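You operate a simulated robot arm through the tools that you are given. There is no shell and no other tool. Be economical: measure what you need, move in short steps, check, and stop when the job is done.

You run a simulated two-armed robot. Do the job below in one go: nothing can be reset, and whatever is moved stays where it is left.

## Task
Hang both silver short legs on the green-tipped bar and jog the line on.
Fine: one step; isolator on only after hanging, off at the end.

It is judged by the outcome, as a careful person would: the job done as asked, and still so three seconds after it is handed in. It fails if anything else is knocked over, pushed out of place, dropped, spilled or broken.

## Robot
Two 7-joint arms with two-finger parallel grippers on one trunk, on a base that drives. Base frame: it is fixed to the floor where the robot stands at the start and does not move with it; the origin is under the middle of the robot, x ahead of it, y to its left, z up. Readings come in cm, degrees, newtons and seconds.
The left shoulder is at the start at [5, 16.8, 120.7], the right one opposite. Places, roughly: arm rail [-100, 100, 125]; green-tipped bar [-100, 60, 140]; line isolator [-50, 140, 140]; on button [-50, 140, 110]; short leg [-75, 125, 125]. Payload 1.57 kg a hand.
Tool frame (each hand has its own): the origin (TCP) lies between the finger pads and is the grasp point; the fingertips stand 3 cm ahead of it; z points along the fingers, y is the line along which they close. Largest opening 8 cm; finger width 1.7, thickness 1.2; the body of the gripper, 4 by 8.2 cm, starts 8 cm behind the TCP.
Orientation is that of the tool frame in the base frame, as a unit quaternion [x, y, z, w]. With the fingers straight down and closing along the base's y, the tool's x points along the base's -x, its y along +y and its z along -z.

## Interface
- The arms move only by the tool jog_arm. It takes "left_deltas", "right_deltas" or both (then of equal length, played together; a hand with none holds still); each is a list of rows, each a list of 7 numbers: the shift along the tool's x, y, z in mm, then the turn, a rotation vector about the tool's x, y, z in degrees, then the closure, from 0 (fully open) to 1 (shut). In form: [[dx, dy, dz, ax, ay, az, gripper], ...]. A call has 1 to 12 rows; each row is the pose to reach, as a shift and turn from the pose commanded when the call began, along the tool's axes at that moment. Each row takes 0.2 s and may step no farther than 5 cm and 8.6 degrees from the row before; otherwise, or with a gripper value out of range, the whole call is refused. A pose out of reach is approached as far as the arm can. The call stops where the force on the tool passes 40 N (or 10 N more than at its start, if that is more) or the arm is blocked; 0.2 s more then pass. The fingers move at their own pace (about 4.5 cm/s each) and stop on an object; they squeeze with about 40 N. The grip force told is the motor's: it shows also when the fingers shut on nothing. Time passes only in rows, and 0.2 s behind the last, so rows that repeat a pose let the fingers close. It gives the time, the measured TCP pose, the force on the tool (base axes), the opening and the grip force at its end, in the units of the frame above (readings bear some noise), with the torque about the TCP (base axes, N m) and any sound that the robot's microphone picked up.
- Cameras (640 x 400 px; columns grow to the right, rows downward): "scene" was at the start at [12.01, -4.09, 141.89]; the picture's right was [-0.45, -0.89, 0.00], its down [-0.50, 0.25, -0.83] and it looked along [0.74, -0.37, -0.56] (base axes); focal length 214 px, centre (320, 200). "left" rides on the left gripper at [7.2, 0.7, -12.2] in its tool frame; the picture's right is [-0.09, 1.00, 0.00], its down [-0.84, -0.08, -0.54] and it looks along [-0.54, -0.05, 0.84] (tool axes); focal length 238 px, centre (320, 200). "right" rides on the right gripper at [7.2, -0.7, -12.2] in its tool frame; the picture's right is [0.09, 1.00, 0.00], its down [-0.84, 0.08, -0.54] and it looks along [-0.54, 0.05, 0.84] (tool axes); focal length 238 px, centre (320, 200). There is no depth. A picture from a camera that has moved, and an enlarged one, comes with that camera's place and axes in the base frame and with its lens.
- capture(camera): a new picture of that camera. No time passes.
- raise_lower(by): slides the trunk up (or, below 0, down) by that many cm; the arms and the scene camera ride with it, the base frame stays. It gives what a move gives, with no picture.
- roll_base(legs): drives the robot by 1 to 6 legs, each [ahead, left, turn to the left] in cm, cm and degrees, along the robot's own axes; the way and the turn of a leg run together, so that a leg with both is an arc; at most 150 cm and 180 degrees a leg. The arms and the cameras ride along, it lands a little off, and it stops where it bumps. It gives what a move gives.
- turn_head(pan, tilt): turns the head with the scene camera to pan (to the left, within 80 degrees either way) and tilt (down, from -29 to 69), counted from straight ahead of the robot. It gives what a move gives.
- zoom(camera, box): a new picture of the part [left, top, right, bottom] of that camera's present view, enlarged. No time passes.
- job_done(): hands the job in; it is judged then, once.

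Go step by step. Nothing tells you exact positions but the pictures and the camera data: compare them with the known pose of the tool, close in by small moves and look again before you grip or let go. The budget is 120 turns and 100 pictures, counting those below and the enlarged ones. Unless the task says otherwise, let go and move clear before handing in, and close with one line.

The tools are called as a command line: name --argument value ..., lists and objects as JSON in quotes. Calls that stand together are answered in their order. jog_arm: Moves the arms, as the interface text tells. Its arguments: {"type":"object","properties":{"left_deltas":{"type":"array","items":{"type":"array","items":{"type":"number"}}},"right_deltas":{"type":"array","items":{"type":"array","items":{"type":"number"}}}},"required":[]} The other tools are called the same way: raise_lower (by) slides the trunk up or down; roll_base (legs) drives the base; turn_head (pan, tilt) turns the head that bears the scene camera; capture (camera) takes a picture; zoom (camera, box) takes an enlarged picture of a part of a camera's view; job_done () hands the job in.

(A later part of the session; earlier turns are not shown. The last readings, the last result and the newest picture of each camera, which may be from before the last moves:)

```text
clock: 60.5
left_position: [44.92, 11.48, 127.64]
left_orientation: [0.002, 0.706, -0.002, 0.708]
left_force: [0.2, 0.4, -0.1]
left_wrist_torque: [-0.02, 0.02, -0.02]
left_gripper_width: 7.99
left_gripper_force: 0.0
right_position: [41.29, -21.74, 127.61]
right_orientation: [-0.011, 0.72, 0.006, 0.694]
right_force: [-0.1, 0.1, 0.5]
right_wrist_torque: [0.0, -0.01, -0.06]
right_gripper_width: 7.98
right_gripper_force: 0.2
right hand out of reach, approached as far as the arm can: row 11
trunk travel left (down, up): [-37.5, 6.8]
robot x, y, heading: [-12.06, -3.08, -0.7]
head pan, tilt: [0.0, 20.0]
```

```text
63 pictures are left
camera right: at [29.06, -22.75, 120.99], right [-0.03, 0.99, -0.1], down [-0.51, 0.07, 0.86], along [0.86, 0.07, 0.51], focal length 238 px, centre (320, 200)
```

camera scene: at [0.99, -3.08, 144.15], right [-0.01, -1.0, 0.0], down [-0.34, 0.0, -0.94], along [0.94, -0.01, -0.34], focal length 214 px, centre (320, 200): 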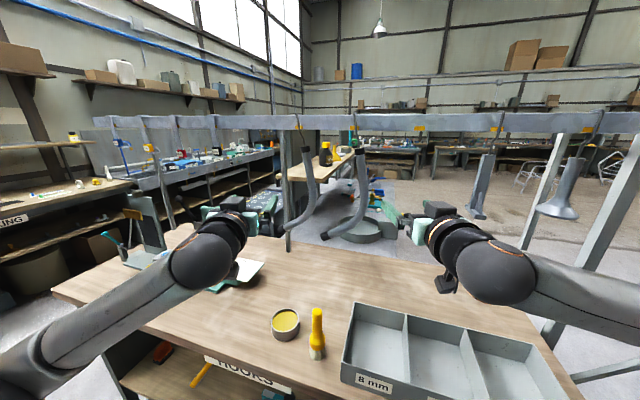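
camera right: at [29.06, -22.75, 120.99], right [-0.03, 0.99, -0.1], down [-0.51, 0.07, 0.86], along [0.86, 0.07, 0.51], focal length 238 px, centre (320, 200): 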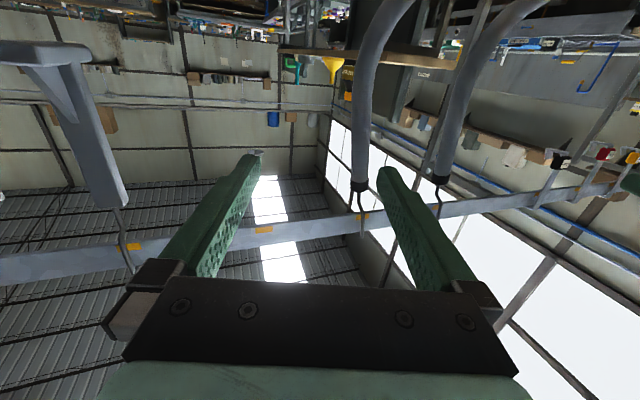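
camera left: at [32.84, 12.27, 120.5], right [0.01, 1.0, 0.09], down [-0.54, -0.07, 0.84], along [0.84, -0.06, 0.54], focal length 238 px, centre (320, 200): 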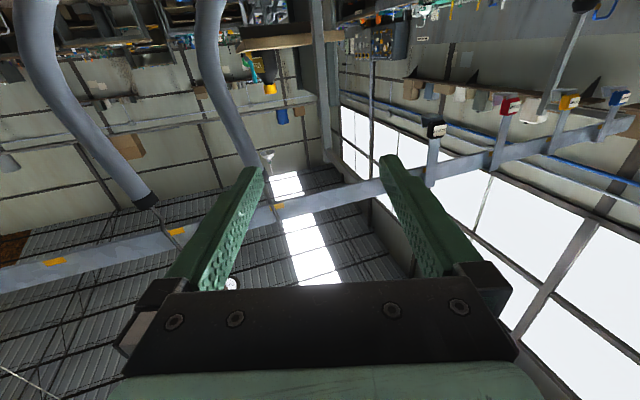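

Both hands are horizontal; legs' grip points are about [61, -2, 130] and [61, -16, 130]. I roll closer with hands pulled back slightly.

jog_arm --left_deltas '[[0, 0, -25, 0, 0, 0, 0], [0, 0, -45, 0, 0, 0, 0]]' --right_deltas '[[0, 0, -15, 0, 0, 0, 0], [0, 0, -30, 0, 0, 0, 0]]'

roll_base --legs '[[13, 0, 0]]'

jog_arm --left_deltas '[[20, 0, 0, 0, 0, 0, 0], [20, -45, 0, 0, 0, 0, 0], [20, -90, 0, 0, 0, 0, 0], [0, -130, 0, 0, 0, 0, 0]]'

capture --camera "left"

capture --camera "scene"

```text
clock: 61.1
left_position: [40.43, 11.25, 127.58]
left_orientation: [0.003, 0.707, -0.002, 0.707]
left_force: [0.1, -0.3, 0.7]
left_wrist_torque: [-0.01, 0.02, 0.04]
left_gripper_width: 8.03
left_gripper_force: 0.0
right_position: [39.25, -23.66, 127.73]
right_orientation: [0.004, 0.707, -0.003, 0.707]
right_force: [0.6, 0.3, 0.3]
right_wrist_torque: [0.02, 0.0, 0.02]
right_gripper_width: 8.01
right_gripper_force: 0.0
trunk travel left (down, up): [-37.5, 6.8]
robot x, y, heading: [-12.34, -2.91, -0.4]
head pan, tilt: [0.0, 20.0]
```

```text
clock: 62.4
left_position: [53.59, 11.26, 127.72]
left_orientation: [0.003, 0.707, -0.003, 0.707]
left_force: [-0.1, -0.4, -0.4]
left_wrist_torque: [0.03, -0.03, 0.0]
left_gripper_width: 7.97
left_gripper_force: 0.1
right_position: [52.37, -23.74, 127.77]
right_orientation: [0.003, 0.707, -0.003, 0.707]
right_force: [0.2, 1.3, 0.4]
right_wrist_torque: [0.0, 0.0, -0.02]
right_gripper_width: 8.0
right_gripper_force: 0.0
trunk travel left (down, up): [-37.5, 6.8]
robot x, y, heading: [0.63, -3.16, -0.5]
head pan, tilt: [0.0, 20.0]
```

```text
clock: 63.4
left_position: [53.52, -2.29, 127.53]
left_orientation: [0.004, 0.707, -0.002, 0.707]
left_force: [-0.1, 0.7, -0.7]
left_wrist_torque: [0.02, -0.01, 0.0]
left_gripper_width: 7.99
left_gripper_force: 0.1
right_position: [52.31, -23.72, 127.85]
right_orientation: [0.004, 0.707, -0.003, 0.708]
right_force: [0.5, 0.2, 0.0]
right_wrist_torque: [-0.03, -0.03, -0.02]
right_gripper_width: 8.02
right_gripper_force: 0.1
trunk travel left (down, up): [-37.5, 6.8]
robot x, y, heading: [0.99, -3.13, -0.6]
head pan, tilt: [0.0, 20.0]
```

```text
62 pictures are left
camera left: at [41.32, -1.37, 120.4], right [0.01, 1.0, 0.09], down [-0.54, -0.07, 0.84], along [0.84, -0.06, 0.54], focal length 238 px, centre (320, 200)
```

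left: 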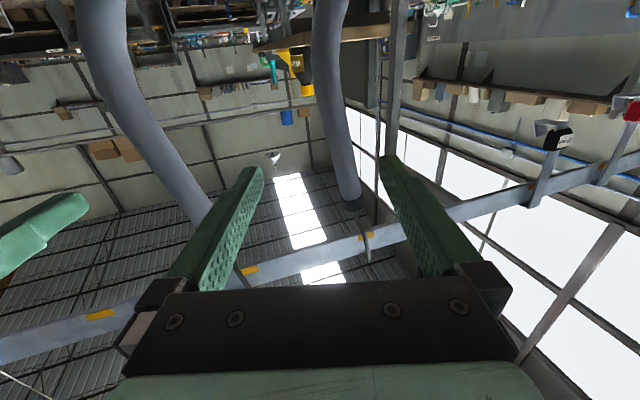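

```text
61 pictures are left
camera scene: at [14.04, -3.45, 144.14], right [-0.01, -1.0, 0.0], down [-0.34, 0.0, -0.94], along [0.94, -0.01, -0.34], focal length 214 px, centre (320, 200)
```

scene: 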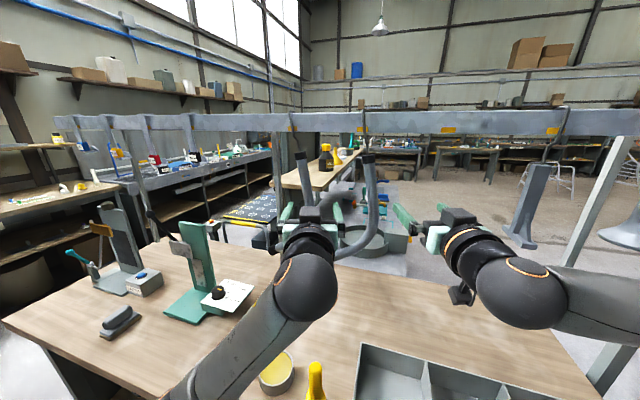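

Leg A's top is near [64, 0.7, 137] and its tube at z 130 is near y = -0.2. I move the left hand onto it.

jog_arm --left_deltas '[[-15, 21, 0, 0, 0, 0, 0], [-15, 21, 40, 0, 0, 0, 0], [-15, 21, 75, 0, 0, 0, 0], [-15, 21, 90, 0, 0, 0, 0]]'

capture --camera "left"

capture --camera "scene"

```text
clock: 64.4
left_position: [62.55, 0.06, 129.18]
left_orientation: [0.003, 0.707, -0.003, 0.707]
left_force: [-0.3, -0.2, -0.1]
left_wrist_torque: [-0.01, -0.03, -0.01]
left_gripper_width: 7.97
left_gripper_force: 0.0
right_position: [52.17, -23.75, 127.75]
right_orientation: [0.003, 0.707, -0.004, 0.707]
right_force: [0.1, -1.0, 0.7]
right_wrist_torque: [-0.03, 0.02, -0.01]
right_gripper_width: 7.99
right_gripper_force: 0.0
trunk travel left (down, up): [-37.5, 6.8]
robot x, y, heading: [0.59, -3.05, -0.8]
head pan, tilt: [0.0, 20.0]
```

```text
60 pictures are left
camera left: at [50.39, 0.88, 121.99], right [0.01, 1.0, 0.09], down [-0.54, -0.07, 0.84], along [0.84, -0.06, 0.54], focal length 238 px, centre (320, 200)
```

left: 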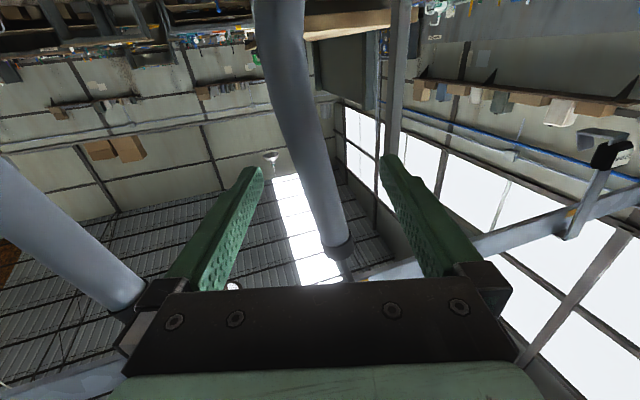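

```text
59 pictures are left
camera scene: at [14.08, -3.34, 144.14], right [-0.01, -1.0, 0.0], down [-0.34, 0.0, -0.94], along [0.94, -0.01, -0.34], focal length 214 px, centre (320, 200)
```

scene: 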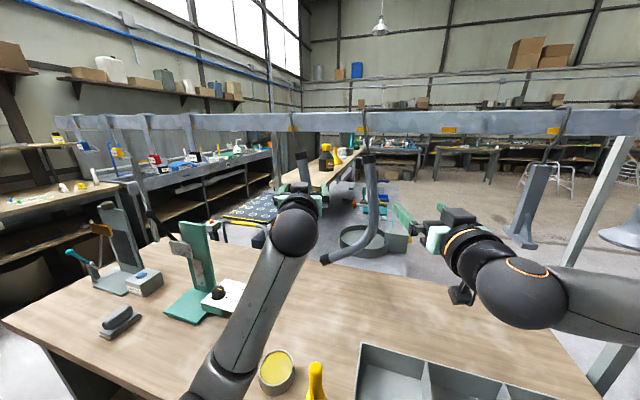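

The tube stands between the left fingers. I go 1 cm deeper and close gently, watching forces.

jog_arm --left_deltas '[[0, 0, 10, 0, 0, 0, 0], [0, 0, 10, 0, 0, 0, 0.3], [0, 0, 10, 0, 0, 0, 0.6], [0, 0, 10, 0, 0, 0, 1], [0, 0, 10, 0, 0, 0, 1], [0, 0, 10, 0, 0, 0, 1], [0, 0, 10, 0, 0, 0, 1]]'

capture --camera "left"

```text
clock: 66.0
left_position: [63.46, 0.15, 129.19]
left_orientation: [0.003, 0.707, -0.003, 0.707]
left_force: [-1.0, 0.7, -1.2]
left_wrist_torque: [-0.14, -0.07, 0.0]
left_gripper_width: 2.33
left_gripper_force: 35.6
right_position: [52.27, -23.76, 127.83]
right_orientation: [0.003, 0.707, -0.003, 0.707]
right_force: [0.1, 0.2, 0.6]
right_wrist_torque: [-0.01, 0.03, 0.02]
right_gripper_width: 8.04
right_gripper_force: 0.0
trunk travel left (down, up): [-37.5, 6.8]
robot x, y, heading: [1.01, -2.8, -0.3]
head pan, tilt: [0.0, 20.0]
```

```text
58 pictures are left
camera left: at [51.33, 0.84, 122.02], right [0.01, 1.0, 0.09], down [-0.54, -0.07, 0.84], along [0.84, -0.06, 0.54], focal length 238 px, centre (320, 200)
```

left: 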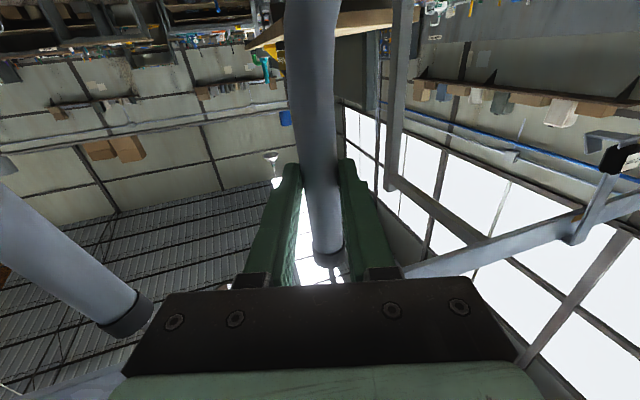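

Gripped at 2.3 cm. I look at the hook over the rail to learn how much lift it needs.

zoom --camera "scene" --box '[270, 90, 400, 190]'

```text
4.00 times, centred on (335, 140) of scene
camera zoom: at [14.07, -3.31, 144.14], right [-0.01, -1.0, 0.0], down [-0.34, 0.0, -0.94], along [0.94, -0.01, -0.34], focal length 858 px, centre (260, 440)
```

zoom: 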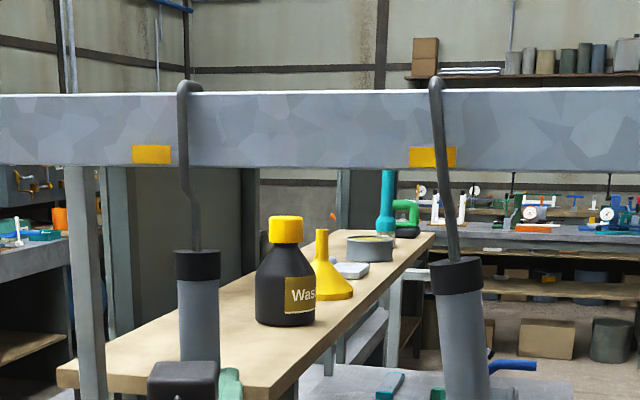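

Lift straight up 8 cm and then draw back.

jog_arm --left_deltas '[[-20, 0, 0, 0, 0, 0, 1], [-40, 0, 0, 0, 0, 0, 1], [-60, 0, 0, 0, 0, 0, 1], [-80, 0, 0, 0, 0, 0, 1]]'

zoom --camera "scene" --box '[250, 50, 400, 190]'

```text
clock: 67.0
left_position: [64.02, 0.22, 136.23]
left_orientation: [0.003, 0.715, -0.003, 0.699]
left_force: [2.5, 0.0, -22.6]
left_wrist_torque: [-0.08, 0.59, -0.01]
left_gripper_width: 2.31
left_gripper_force: 35.5
right_position: [52.55, -23.68, 127.59]
right_orientation: [0.003, 0.708, -0.003, 0.706]
right_force: [-0.8, -0.5, -0.3]
right_wrist_torque: [-0.01, 0.02, 0.01]
right_gripper_width: 7.99
right_gripper_force: 0.1
trunk travel left (down, up): [-37.5, 6.8]
robot x, y, heading: [1.1, -3.08, -0.4]
head pan, tilt: [0.0, 20.0]
```

```text
2.86 times, centred on (325, 120) of scene
camera zoom: at [14.42, -3.32, 144.08], right [-0.01, -1.0, 0.0], down [-0.34, 0.0, -0.94], along [0.94, -0.01, -0.34], focal length 613 px, centre (306, 429)
```

zoom: 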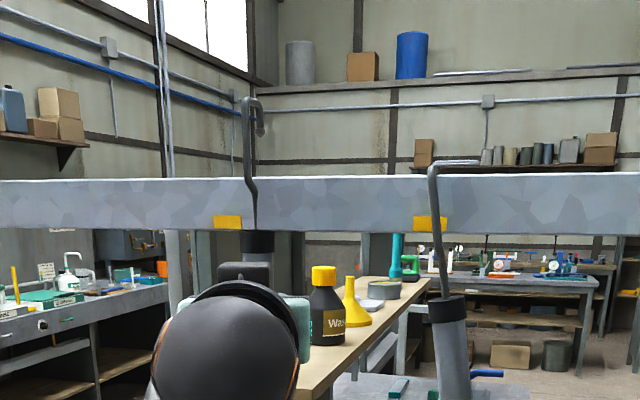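

The collar has met the rail's underside while the hook tip is already about 3.5 cm over the rail. I ease down 1.8 cm and draw back.

jog_arm --left_deltas '[[28, 0, 0, 0, 0, 0, 1], [28, 0, -25, 0, 0, 0, 1], [28, 0, -50, 0, 0, 0, 1], [28, 0, -80, 0, 0, 0, 1], [28, 0, -110, 0, 0, 0, 1]]'

zoom --camera "scene" --box '[220, 50, 400, 250]'

```text
clock: 68.2
left_position: [52.38, 0.18, 134.47]
left_orientation: [0.004, 0.707, -0.004, 0.707]
left_force: [0.5, 0.1, -1.4]
left_wrist_torque: [-0.05, 0.06, 0.04]
left_gripper_width: 2.28
left_gripper_force: 35.7
right_position: [52.17, -23.59, 127.84]
right_orientation: [0.003, 0.707, -0.003, 0.707]
right_force: [0.4, 1.3, 0.3]
right_wrist_torque: [0.01, 0.0, 0.03]
right_gripper_width: 8.04
right_gripper_force: 0.1
trunk travel left (down, up): [-37.5, 6.8]
robot x, y, heading: [0.84, -3.08, -0.3]
head pan, tilt: [0.0, 20.0]
```

```text
2.00 times, centred on (310, 150) of scene
camera zoom: at [14.05, -3.33, 144.15], right [-0.01, -1.0, 0.0], down [-0.34, 0.0, -0.94], along [0.94, -0.01, -0.34], focal length 429 px, centre (340, 300)
```

zoom: 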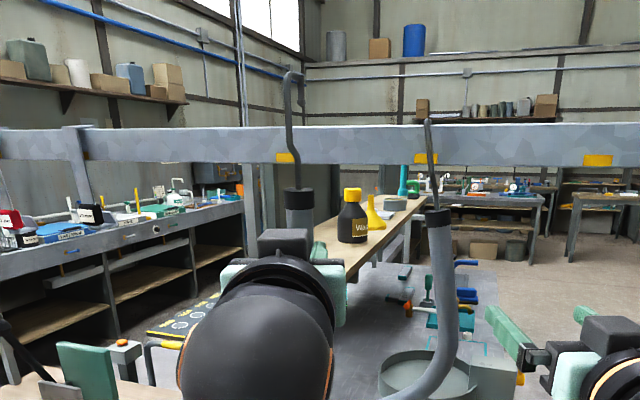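

Leg A is free in the left hand. I shift it left and bring the right hand in front of leg B.

jog_arm --left_deltas '[[0, 35, -20, 0, 0, 0, 1], [0, 70, -40, 0, 0, 0, 1]]' --right_deltas '[[-15, 40, 0, 0, 0, 0, 0], [-15, 75, 0, 0, 0, 0, 0]]'

capture --camera "right"

capture --camera "scene"

```text
clock: 68.8
left_position: [48.51, 7.36, 134.4]
left_orientation: [0.003, 0.708, -0.004, 0.707]
left_force: [-0.6, 1.0, -1.9]
left_wrist_torque: [-0.02, 0.02, -0.01]
left_gripper_width: 2.29
left_gripper_force: 35.3
right_position: [52.45, -16.29, 129.33]
right_orientation: [0.004, 0.707, -0.004, 0.707]
right_force: [-0.8, 0.1, -0.3]
right_wrist_torque: [0.0, 0.03, 0.01]
right_gripper_width: 7.98
right_gripper_force: 0.1
trunk travel left (down, up): [-37.5, 6.8]
robot x, y, heading: [0.69, -3.3, -0.6]
head pan, tilt: [0.0, 20.0]
```

```text
54 pictures are left
camera right: at [40.3, -16.79, 122.03], right [0.01, 1.0, -0.09], down [-0.54, 0.08, 0.84], along [0.84, 0.04, 0.54], focal length 238 px, centre (320, 200)
```

right: 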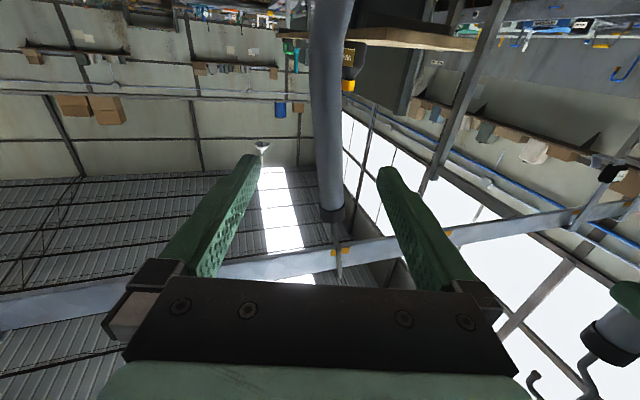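

```text
53 pictures are left
camera scene: at [14.09, -3.24, 144.14], right [-0.01, -1.0, 0.0], down [-0.34, 0.0, -0.94], along [0.94, -0.01, -0.34], focal length 214 px, centre (320, 200)
```

scene: 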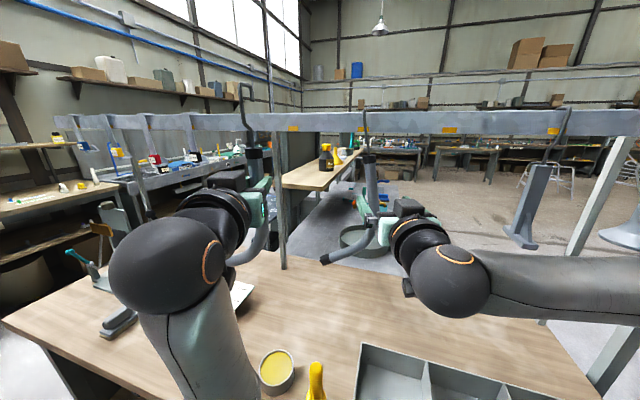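

Leg B's tube is near y = -15.4. I bring the right hand on and close.

jog_arm --right_deltas '[[0, 9, 0, 0, 0, 0, 0], [0, 9, 40, 0, 0, 0, 0], [0, 9, 80, 0, 0, 0, 0], [0, 9, 110, 0, 0, 0, 0]]'

capture --camera "right"

```text
clock: 69.8
left_position: [48.46, 7.33, 134.4]
left_orientation: [0.004, 0.707, -0.003, 0.707]
left_force: [0.1, 0.5, -1.6]
left_wrist_torque: [-0.04, 0.05, -0.01]
left_gripper_width: 2.28
left_gripper_force: 35.5
right_position: [63.48, -15.44, 129.16]
right_orientation: [0.004, 0.707, -0.005, 0.707]
right_force: [0.0, 0.0, 0.2]
right_wrist_torque: [0.0, 0.05, -0.03]
right_gripper_width: 7.99
right_gripper_force: 0.1
trunk travel left (down, up): [-37.5, 6.8]
robot x, y, heading: [0.59, -3.27, -0.9]
head pan, tilt: [0.0, 20.0]
```

```text
52 pictures are left
camera right: at [51.51, -16.01, 121.92], right [0.01, 1.0, -0.09], down [-0.54, 0.08, 0.84], along [0.84, 0.04, 0.54], focal length 238 px, centre (320, 200)
```

right: 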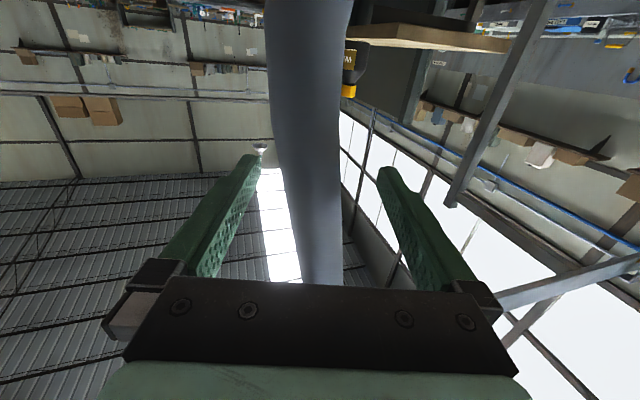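

Leg B sits nearer than I assumed, about x = 60.5. I back off 2.8 cm, close and check.

jog_arm --right_deltas '[[0, 0, -28, 0, 0, 0, 0], [0, 0, -28, 0, 0, 0, 0.4], [0, 0, -28, 0, 0, 0, 0.7], [0, 0, -28, 0, 0, 0, 1], [0, 0, -28, 0, 0, 0, 1], [0, 0, -28, 0, 0, 0, 1], [0, 0, -28, 0, 0, 0, 1]]'

capture --camera "right"

```text
clock: 71.4
left_position: [48.42, 7.37, 134.44]
left_orientation: [0.004, 0.707, -0.003, 0.707]
left_force: [-0.3, 0.2, -1.5]
left_wrist_torque: [-0.05, 0.07, 0.01]
left_gripper_width: 2.29
left_gripper_force: 34.9
right_position: [60.72, -15.2, 129.29]
right_orientation: [0.002, 0.707, -0.003, 0.707]
right_force: [-0.6, 0.0, -2.2]
right_wrist_torque: [-0.16, -0.12, -0.01]
right_gripper_width: 2.3
right_gripper_force: 35.7
trunk travel left (down, up): [-37.5, 6.8]
robot x, y, heading: [0.45, -3.16, -0.5]
head pan, tilt: [0.0, 20.0]
```

```text
51 pictures are left
camera right: at [48.6, -15.82, 122.05], right [0.01, 1.0, -0.09], down [-0.54, 0.08, 0.84], along [0.84, 0.04, 0.54], focal length 238 px, centre (320, 200)
```

right: 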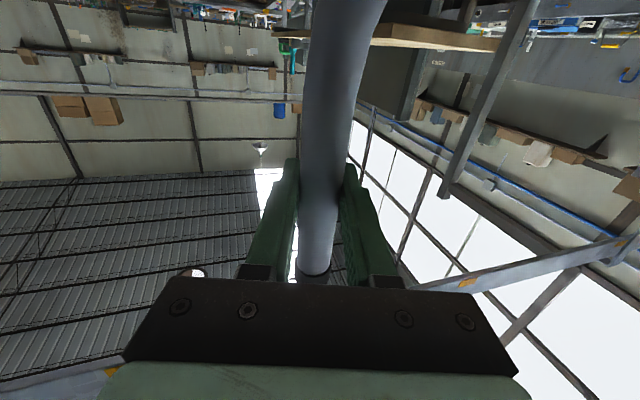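

Gripped at 2.3 cm. Lift 5.4 cm and draw back, as with the first.

jog_arm --right_deltas '[[-20, 0, 0, 0, 0, 0, 1], [-40, 0, 0, 0, 0, 0, 1], [-54, 0, 0, 0, 0, 0, 1], [-54, 0, -25, 0, 0, 0, 1], [-54, 0, -50, 0, 0, 0, 1], [-54, 0, -80, 0, 0, 0, 1], [-54, 0, -110, 0, 0, 0, 1]]'

capture --camera "scene"

```text
clock: 73.0
left_position: [48.38, 7.37, 134.51]
left_orientation: [0.003, 0.707, -0.003, 0.707]
left_force: [0.0, 0.5, -0.6]
left_wrist_torque: [-0.08, 0.05, -0.03]
left_gripper_width: 2.29
left_gripper_force: 35.7
right_position: [49.6, -15.47, 134.93]
right_orientation: [0.004, 0.707, -0.004, 0.707]
right_force: [-0.6, -0.1, -1.0]
right_wrist_torque: [-0.05, 0.01, -0.04]
right_gripper_width: 2.3
right_gripper_force: 35.5
trunk travel left (down, up): [-37.5, 6.8]
robot x, y, heading: [0.4, -3.1, -0.4]
head pan, tilt: [0.0, 20.0]
```

```text
50 pictures are left
camera scene: at [14.07, -3.33, 144.14], right [-0.01, -1.0, 0.0], down [-0.34, 0.0, -0.94], along [0.94, -0.01, -0.34], focal length 214 px, centre (320, 200)
```

scene: 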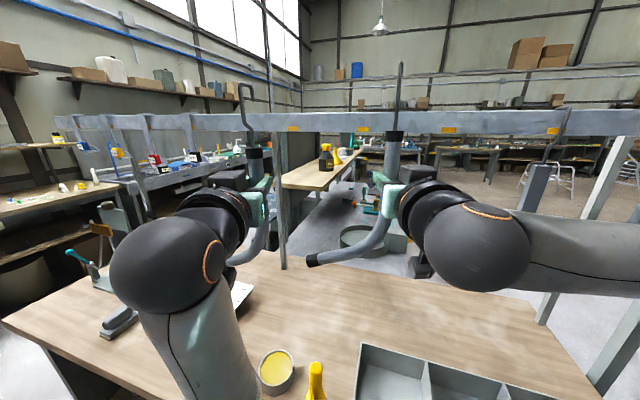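

Both legs are free. I back away, turn, and go to a stand facing the green bar squarely (heading about 165°), still short of it.

roll_base --legs '[[-22, 0, 0], [0, 0, 165.8], [0, -44, 0], [12, 0, 0]]'

turn_head --pan 0 --tilt 10

capture --camera "scene"

```text
clock: 84.7
left_position: [-72.59, 42.87, 134.42]
left_orientation: [0.703, -0.081, -0.702, -0.08]
left_force: [0.8, 0.5, -1.5]
left_wrist_torque: [0.05, -0.08, -0.01]
left_gripper_width: 2.28
left_gripper_force: 35.6
right_position: [-68.9, 65.48, 134.88]
right_orientation: [-0.702, 0.08, 0.703, 0.08]
right_force: [0.9, -0.8, -1.8]
right_wrist_torque: [0.05, -0.04, 0.0]
right_gripper_width: 2.3
right_gripper_force: 35.1
trunk travel left (down, up): [-37.5, 6.8]
robot x, y, heading: [-23.3, 42.92, 167.2]
head pan, tilt: [0.0, 20.0]
```

```text
clock: 85.4
left_position: [-72.61, 42.81, 134.32]
left_orientation: [0.703, -0.079, -0.703, -0.08]
left_force: [-0.7, 0.2, -0.6]
left_wrist_torque: [0.07, -0.04, -0.01]
left_gripper_width: 2.29
left_gripper_force: 35.7
right_position: [-68.78, 65.45, 134.87]
right_orientation: [0.703, -0.081, -0.702, -0.08]
right_force: [-0.7, 0.1, -0.6]
right_wrist_torque: [0.06, -0.01, 0.02]
right_gripper_width: 2.32
right_gripper_force: 35.3
trunk travel left (down, up): [-37.5, 6.8]
robot x, y, heading: [-23.3, 42.55, 167.0]
head pan, tilt: [0.0, 10.0]
```

```text
49 pictures are left
camera scene: at [-36.5, 45.55, 145.76], right [0.23, 0.97, 0.0], down [0.17, -0.04, -0.98], along [-0.96, 0.22, -0.17], focal length 214 px, centre (320, 200)
```

scene: 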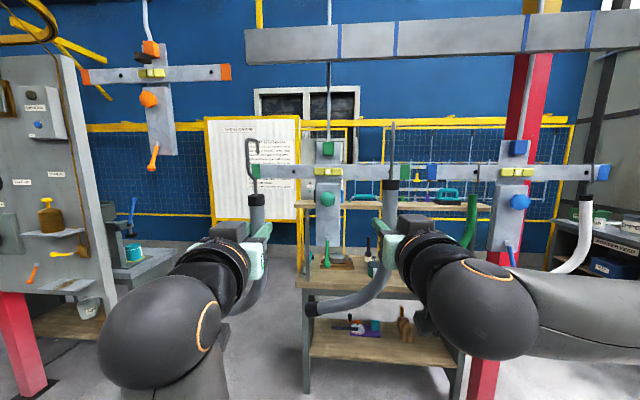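

zoom --camera "scene" --box '[230, 110, 430, 250]'

```text
2.86 times, centred on (330, 180) of scene
camera zoom: at [-36.5, 45.55, 145.76], right [0.23, 0.97, 0.0], down [0.17, -0.04, -0.98], along [-0.96, 0.22, -0.17], focal length 613 px, centre (291, 257)
```

zoom: 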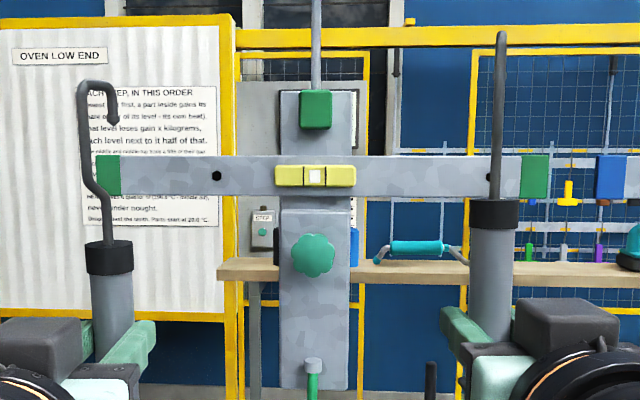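

I see the bar square on: top edge about z = 145.3, holes at about -10 and +18 cm from the vial. I use the wrist cameras to gauge its distance from below.

capture --camera "left"

capture --camera "right"

```text
47 pictures are left
camera left: at [-60.75, 39.51, 127.2], right [-0.22, -0.97, 0.09], down [0.55, -0.05, 0.84], along [-0.81, 0.24, 0.54], focal length 238 px, centre (320, 200)
```

left: 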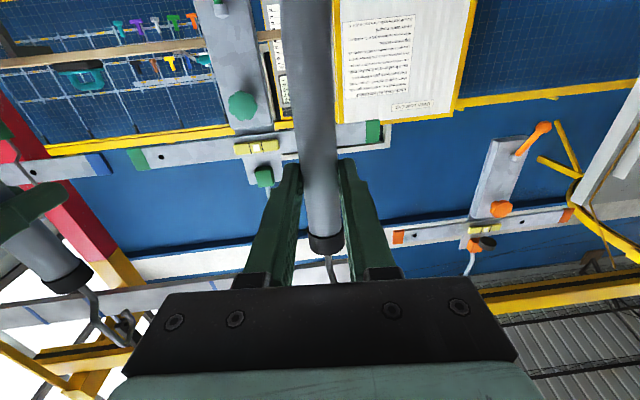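

```text
46 pictures are left
camera right: at [-56.57, 63.3, 127.66], right [-0.23, -0.97, -0.09], down [0.51, -0.2, 0.84], along [-0.83, 0.14, 0.54], focal length 238 px, centre (320, 200)
```

right: 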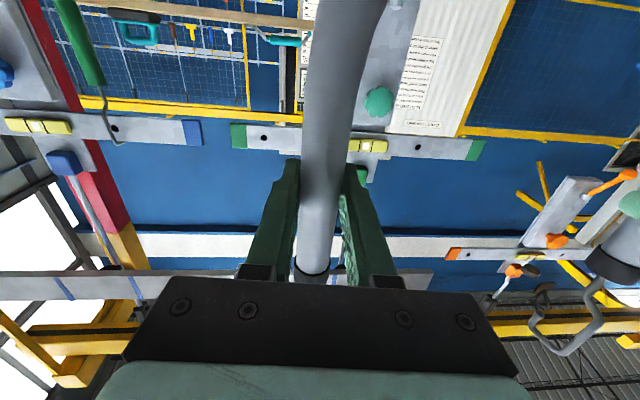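

The bar is now well located: vial at [-102.3, 63.2, 143], bar direction (0.315, 0.95), holes at about [-105.7, 52.9] and [-96.3, 81.2]. I check how the two hooks point.

zoom --camera "left" --box '[20, 230, 180, 360]'

zoom --camera "right" --box '[480, 240, 640, 370]'

```text
3.08 times, centred on (100, 295) of left
camera zoom: at [-60.75, 39.51, 127.2], right [-0.22, -0.97, 0.09], down [0.55, -0.05, 0.84], along [-0.81, 0.24, 0.54], focal length 733 px, centre (997, -92)
```

zoom: 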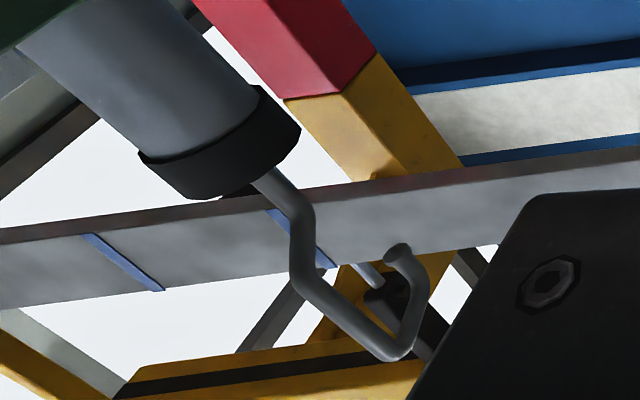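

```text
3.08 times, centred on (560, 305) of right
camera zoom: at [-56.57, 63.3, 127.66], right [-0.23, -0.97, -0.09], down [0.51, -0.2, 0.84], along [-0.83, 0.14, 0.54], focal length 733 px, centre (-418, -123)
```

zoom: 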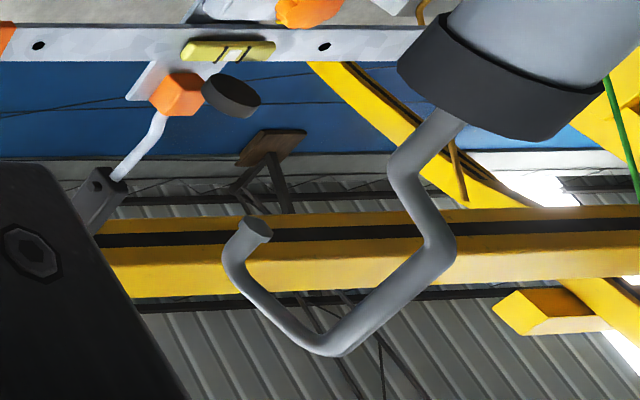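

Both hooks open about 13° right of the bar's normal, with roughly a 2.2 cm gap and 2 cm drop. I roll the base closer, then yaw both hands 13° left and set the approach heights (A 133.6, B 132.4).

roll_base --legs '[[0, -8.2, 0], [20, 0, 0]]'

jog_arm --left_deltas '[[4, 0, 0, -6.5, 0, 0, 1], [8, 0, 0, -13, 0, 0, 1]]' --right_deltas '[[12, 0, 0, -6.5, 0, 0, 1], [25, 0, 0, -13, 0, 0, 1]]'

capture --camera "scene"

zoom --camera "scene" --box '[200, 90, 460, 260]'

capture --camera "right"

capture --camera "left"

```text
clock: 87.7
left_position: [-90.15, 55.55, 134.36]
left_orientation: [-0.702, 0.082, 0.702, 0.082]
left_force: [0.2, 1.4, -1.5]
left_wrist_torque: [0.03, -0.09, 0.0]
left_gripper_width: 2.29
left_gripper_force: 36.2
right_position: [-86.39, 78.05, 134.92]
right_orientation: [0.703, -0.082, -0.702, -0.081]
right_force: [0.6, -0.8, -1.7]
right_wrist_torque: [0.07, -0.04, -0.02]
right_gripper_width: 2.29
right_gripper_force: 35.2
trunk travel left (down, up): [-37.5, 6.8]
robot x, y, heading: [-41.15, 55.22, 166.8]
head pan, tilt: [0.0, 10.0]
```

```text
clock: 88.2
left_position: [-90.24, 55.33, 133.65]
left_orientation: [-0.706, 0.0, 0.708, -0.002]
left_force: [-0.2, 0.6, -1.2]
left_wrist_torque: [0.08, -0.06, 0.02]
left_gripper_width: 2.33
left_gripper_force: 35.2
right_position: [-86.31, 78.07, 132.52]
right_orientation: [-0.707, 0.002, 0.708, 0.002]
right_force: [0.3, 0.8, -1.6]
right_wrist_torque: [0.06, -0.03, -0.01]
right_gripper_width: 2.31
right_gripper_force: 35.9
trunk travel left (down, up): [-37.5, 6.8]
robot x, y, heading: [-41.29, 55.16, 166.9]
head pan, tilt: [0.0, 10.0]
```

```text
43 pictures are left
camera scene: at [-54.17, 58.15, 145.77], right [0.23, 0.97, 0.0], down [0.17, -0.04, -0.98], along [-0.96, 0.23, -0.17], focal length 214 px, centre (320, 200)
```

scene: 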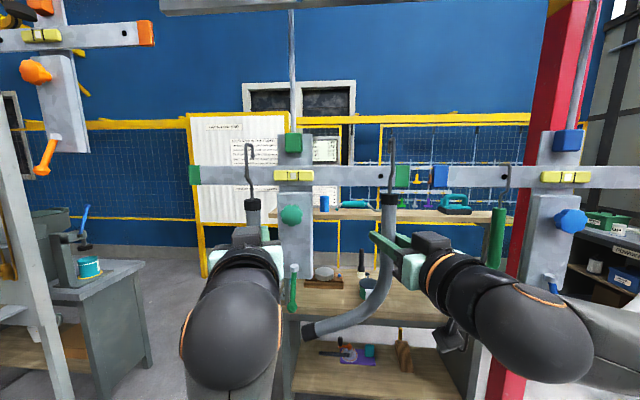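

```text
2.35 times, centred on (330, 175) of scene
camera zoom: at [-54.17, 58.15, 145.77], right [0.23, 0.97, 0.0], down [0.17, -0.04, -0.98], along [-0.96, 0.23, -0.17], focal length 505 px, centre (296, 259)
```

zoom: 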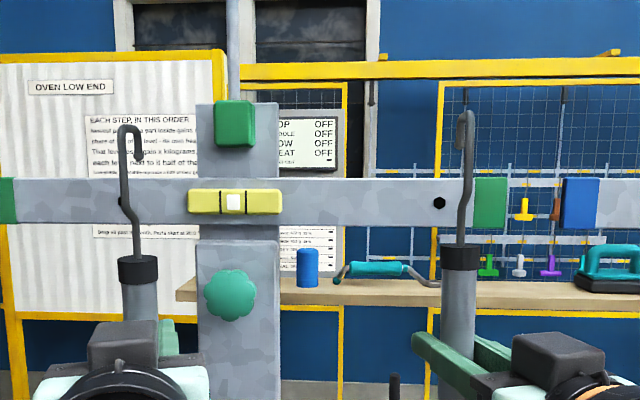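

```text
41 pictures are left
camera right: at [-73.99, 78.68, 125.22], right [0.0, -1.0, -0.09], down [0.54, -0.08, 0.84], along [-0.84, -0.05, 0.54], focal length 238 px, centre (320, 200)
```

right: 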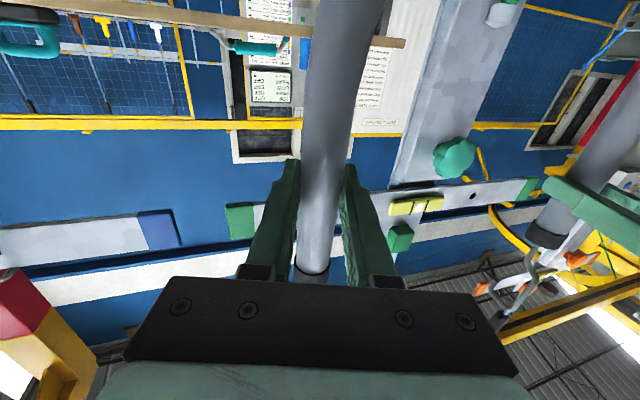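

```text
40 pictures are left
camera left: at [-78.1, 54.71, 126.42], right [0.01, -1.0, 0.1], down [0.55, 0.08, 0.83], along [-0.84, 0.05, 0.54], focal length 238 px, centre (320, 200)
```

left: 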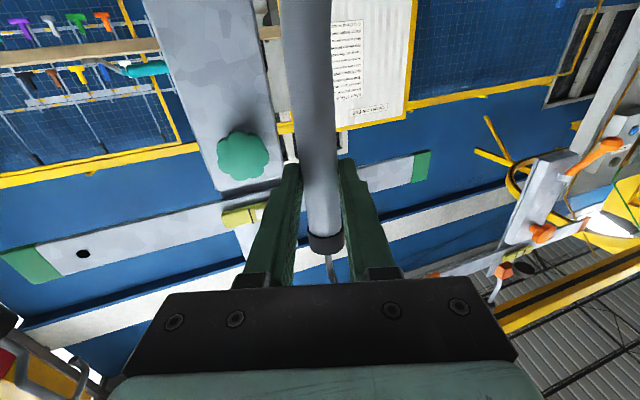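

Positions agree: holes at [-105.5, 53.3] and [-96.2, 81.5], bar top z = 145. I check hook B's direction once more.

zoom --camera "scene" --box '[365, 120, 425, 220]'

zoom --camera "left" --box '[0, 280, 130, 400]'

```text
4.00 times, centred on (395, 170) of scene
camera zoom: at [-54.17, 58.15, 145.77], right [0.23, 0.97, 0.0], down [0.17, -0.04, -0.98], along [-0.96, 0.23, -0.17], focal length 858 px, centre (20, 320)
```

zoom: 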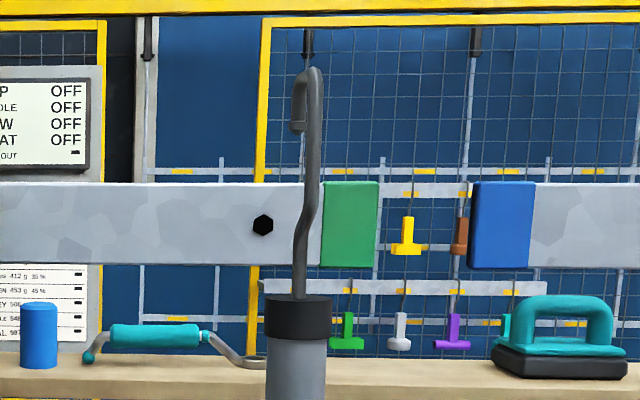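

```text
3.33 times, centred on (65, 340) of left
camera zoom: at [-78.1, 54.71, 126.42], right [0.01, -1.0, 0.1], down [0.55, 0.08, 0.83], along [-0.84, 0.05, 0.54], focal length 794 px, centre (1170, -267)
```

zoom: 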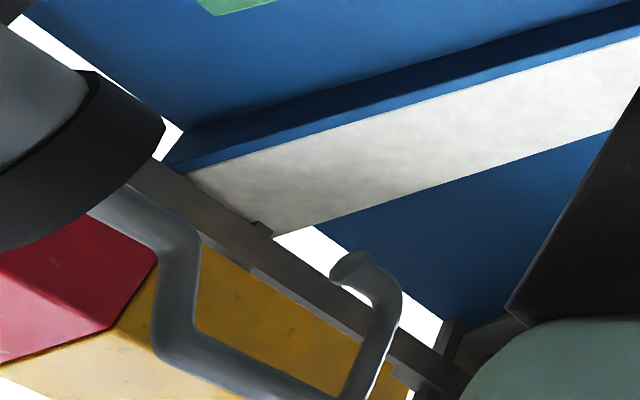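

Hook B's tip is 2.4 cm and A's 1.2 cm above the bar top, with both collars just below the bar's underside. I set lateral positions and advance to 4 cm short.

jog_arm --left_deltas '[[0, 16, 0, 0, 0, 0, 1], [0, 16, 40, 0, 0, 0, 1], [0, 16, 80, 0, 0, 0, 1], [0, 16, 111, 0, 0, 0, 1]]' --right_deltas '[[7, -38, 0, 0, 0, 0, 1], [7, -38, 25, 0, 0, 0, 1], [7, -38, 45, 0, 0, 0, 1], [7, -38, 64, 0, 0, 0, 1]]'

zoom --camera "scene" --box '[200, 90, 460, 260]'

capture --camera "right"

capture --camera "left"

```text
clock: 89.2
left_position: [-101.43, 53.77, 133.59]
left_orientation: [0.708, 0.0, -0.707, -0.003]
left_force: [-0.9, 0.1, -1.6]
left_wrist_torque: [0.06, -0.03, 0.0]
left_gripper_width: 2.27
left_gripper_force: 35.5
right_position: [-92.84, 81.72, 131.69]
right_orientation: [0.707, -0.002, -0.707, -0.002]
right_force: [-0.3, 0.9, -1.0]
right_wrist_torque: [0.09, -0.02, 0.0]
right_gripper_width: 2.31
right_gripper_force: 35.0
trunk travel left (down, up): [-37.5, 6.8]
robot x, y, heading: [-41.52, 54.77, 166.7]
head pan, tilt: [0.0, 10.0]
```

```text
2.35 times, centred on (330, 175) of scene
camera zoom: at [-54.3, 58.07, 145.75], right [0.23, 0.97, 0.0], down [0.17, -0.04, -0.98], along [-0.96, 0.23, -0.17], focal length 505 px, centre (296, 259)
```

zoom: 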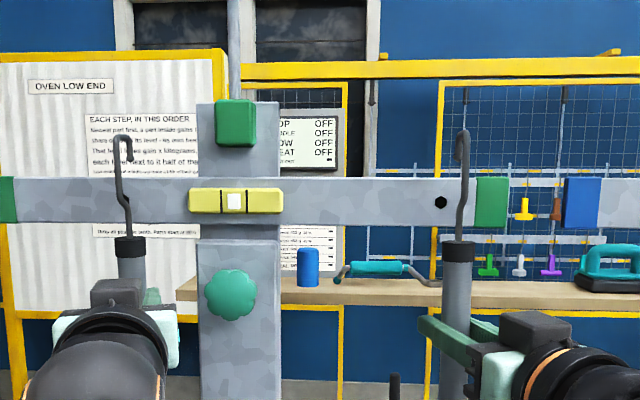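

```text
36 pictures are left
camera right: at [-80.53, 82.34, 124.45], right [0.0, -1.0, -0.09], down [0.54, -0.08, 0.84], along [-0.84, -0.05, 0.54], focal length 238 px, centre (320, 200)
```

right: 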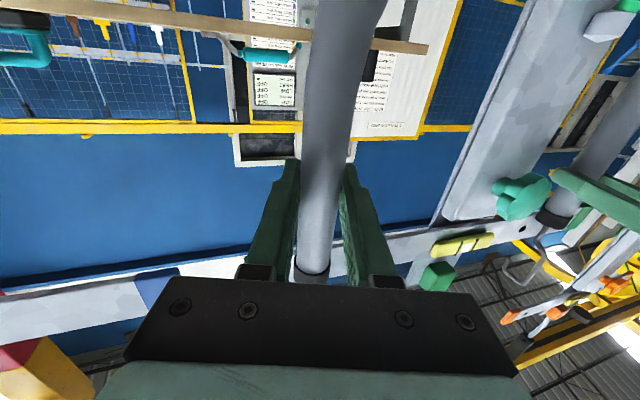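

```text
35 pictures are left
camera left: at [-89.13, 53.14, 126.48], right [-0.01, -1.0, 0.09], down [0.54, 0.07, 0.84], along [-0.84, 0.05, 0.54], focal length 238 px, centre (320, 200)
```

left: 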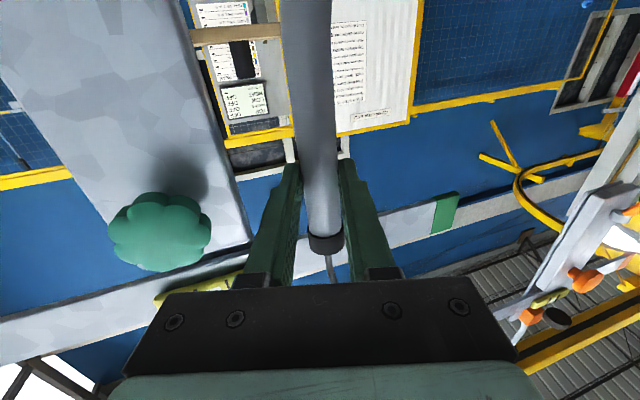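

zoom --camera "right" --box '[440, 180, 600, 290]'

zoom --camera "scene" --box '[210, 130, 310, 220]'

```text
3.64 times, centred on (520, 235) of right
camera zoom: at [-80.53, 82.34, 124.45], right [0.0, -1.0, -0.09], down [0.54, -0.08, 0.84], along [-0.84, -0.05, 0.54], focal length 867 px, centre (-407, 73)
```

zoom: 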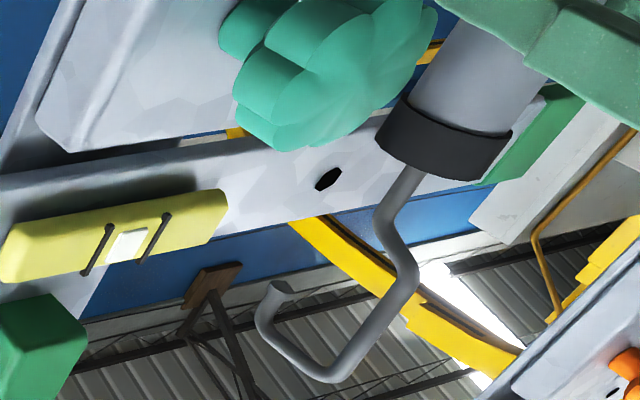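

```text
4.44 times, centred on (260, 175) of scene
camera zoom: at [-54.3, 58.07, 145.75], right [0.23, 0.97, 0.0], down [0.17, -0.04, -0.98], along [-0.96, 0.23, -0.17], focal length 953 px, centre (587, 311)
```

zoom: 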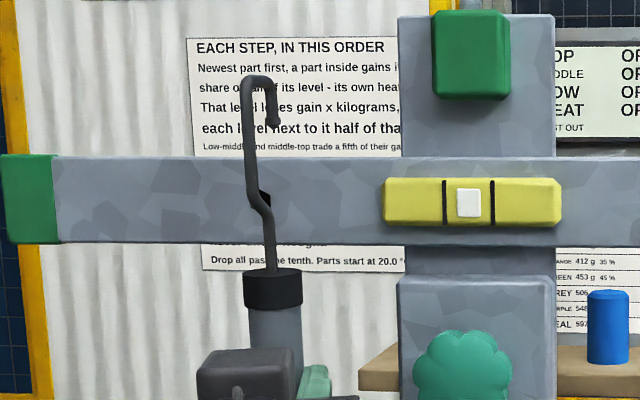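

Clearances are good (about 1.5 cm above, 1.3 cm below). Advance the last 4 cm slowly.

jog_arm --left_deltas '[[0, 0, 14, 0, 0, 0, 1], [0, 0, 27, 0, 0, 0, 1], [0, 0, 38, 0, 0, 0, 1]]' --right_deltas '[[0, 0, 14, 0, 0, 0, 1], [0, 0, 27, 0, 0, 0, 1], [0, 0, 38, 0, 0, 0, 1]]'

zoom --camera "right" --box '[440, 180, 640, 310]'

zoom --camera "scene" --box '[210, 110, 430, 240]'

zoom --camera "left" --box '[0, 230, 170, 400]'

```text
clock: 90.0
left_position: [-104.76, 53.95, 133.86]
left_orientation: [-0.706, 0.0, 0.708, 0.001]
left_force: [12.1, -1.5, -6.1]
left_wrist_torque: [0.19, 0.75, 0.01]
left_gripper_width: 2.31
left_gripper_force: 35.6
right_position: [-96.37, 81.84, 131.88]
right_orientation: [-0.706, 0.001, 0.708, 0.002]
right_force: [-0.6, -0.1, -1.5]
right_wrist_torque: [0.03, -0.01, 0.02]
right_gripper_width: 2.28
right_gripper_force: 35.8
trunk travel left (down, up): [-37.5, 6.8]
robot x, y, heading: [-41.62, 55.38, 166.8]
head pan, tilt: [0.0, 10.0]
```

```text
3.08 times, centred on (540, 245) of right
camera zoom: at [-84.03, 82.43, 124.62], right [0.0, -1.0, -0.09], down [0.54, -0.08, 0.83], along [-0.84, -0.05, 0.54], focal length 733 px, centre (-357, 62)
```

zoom: 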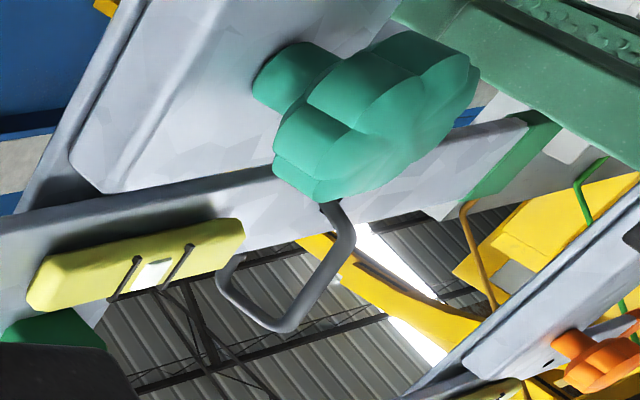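

```text
2.91 times, centred on (320, 175) of scene
camera zoom: at [-53.96, 58.06, 145.78], right [0.23, 0.97, 0.0], down [0.17, -0.04, -0.99], along [-0.96, 0.23, -0.17], focal length 624 px, centre (320, 273)
```

zoom: 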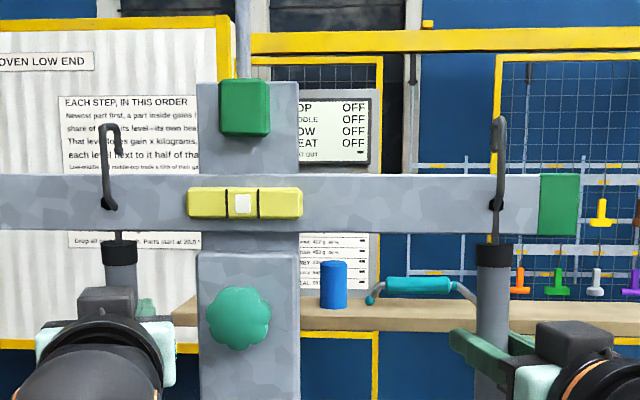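

```text
2.35 times, centred on (85, 315) of left
camera zoom: at [-92.65, 53.23, 126.55], right [0.0, -1.0, 0.09], down [0.55, 0.07, 0.83], along [-0.84, 0.05, 0.54], focal length 561 px, centre (873, -71)
```

zoom: 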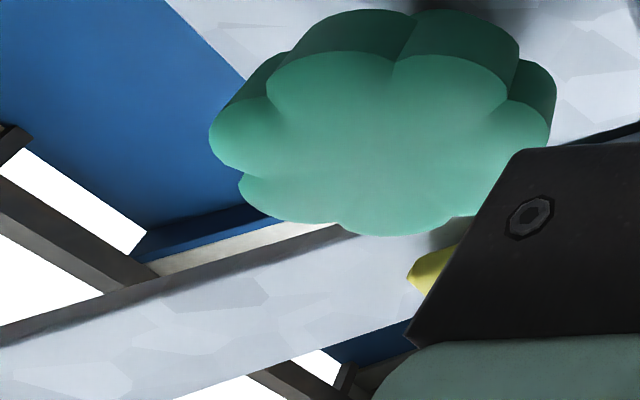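

Hook A's lower jog touched the bar's front (12 N). I back it off 1.2 cm, lower both 1 cm and lean both hooks 6° forward so the tips pass over first.

jog_arm --left_deltas '[[0, 0, -12, 0, 0, 0, 1], [10, 0, -14, 0, 3, 0, 1], [10, 0, -14, 0, 7, 0, 1]]' --right_deltas '[[0, 0, -12, 0, 0, 0, 1], [8, 0, -14, 0, 3, 0, 1], [8, 0, -14, 0, 7, 0, 1]]'

zoom --camera "scene" --box '[210, 110, 430, 240]'

zoom --camera "right" --box '[440, 180, 640, 310]'

```text
clock: 90.8
left_position: [-103.76, 53.86, 132.76]
left_orientation: [0.749, -0.001, -0.662, -0.001]
left_force: [0.6, 0.0, -1.8]
left_wrist_torque: [0.03, -0.05, 0.05]
left_gripper_width: 2.27
left_gripper_force: 35.5
right_position: [-95.23, 81.95, 130.93]
right_orientation: [0.749, -0.001, -0.663, -0.002]
right_force: [-0.1, -0.7, -0.7]
right_wrist_torque: [0.05, -0.04, 0.0]
right_gripper_width: 2.31
right_gripper_force: 34.9
trunk travel left (down, up): [-37.5, 6.8]
robot x, y, heading: [-40.98, 55.2, 166.7]
head pan, tilt: [0.0, 10.0]
```

```text
2.91 times, centred on (320, 175) of scene
camera zoom: at [-54.16, 58.08, 145.77], right [0.23, 0.97, 0.0], down [0.17, -0.04, -0.98], along [-0.96, 0.23, -0.17], focal length 624 px, centre (320, 273)
```

zoom: 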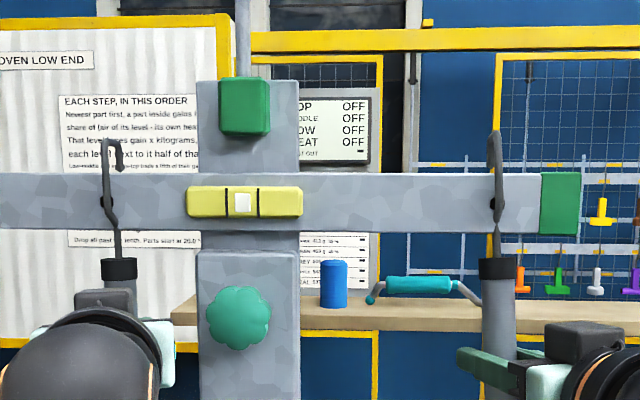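

```text
3.08 times, centred on (540, 245) of right
camera zoom: at [-82.01, 82.46, 125.25], right [0.01, -1.0, -0.09], down [0.44, -0.08, 0.9], along [-0.9, -0.05, 0.43], focal length 733 px, centre (-357, 62)
```

zoom: 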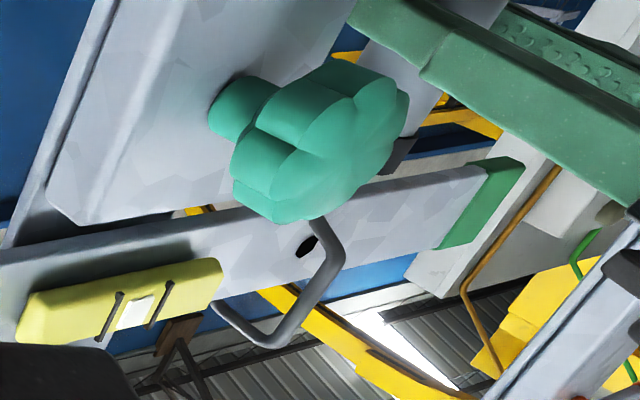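

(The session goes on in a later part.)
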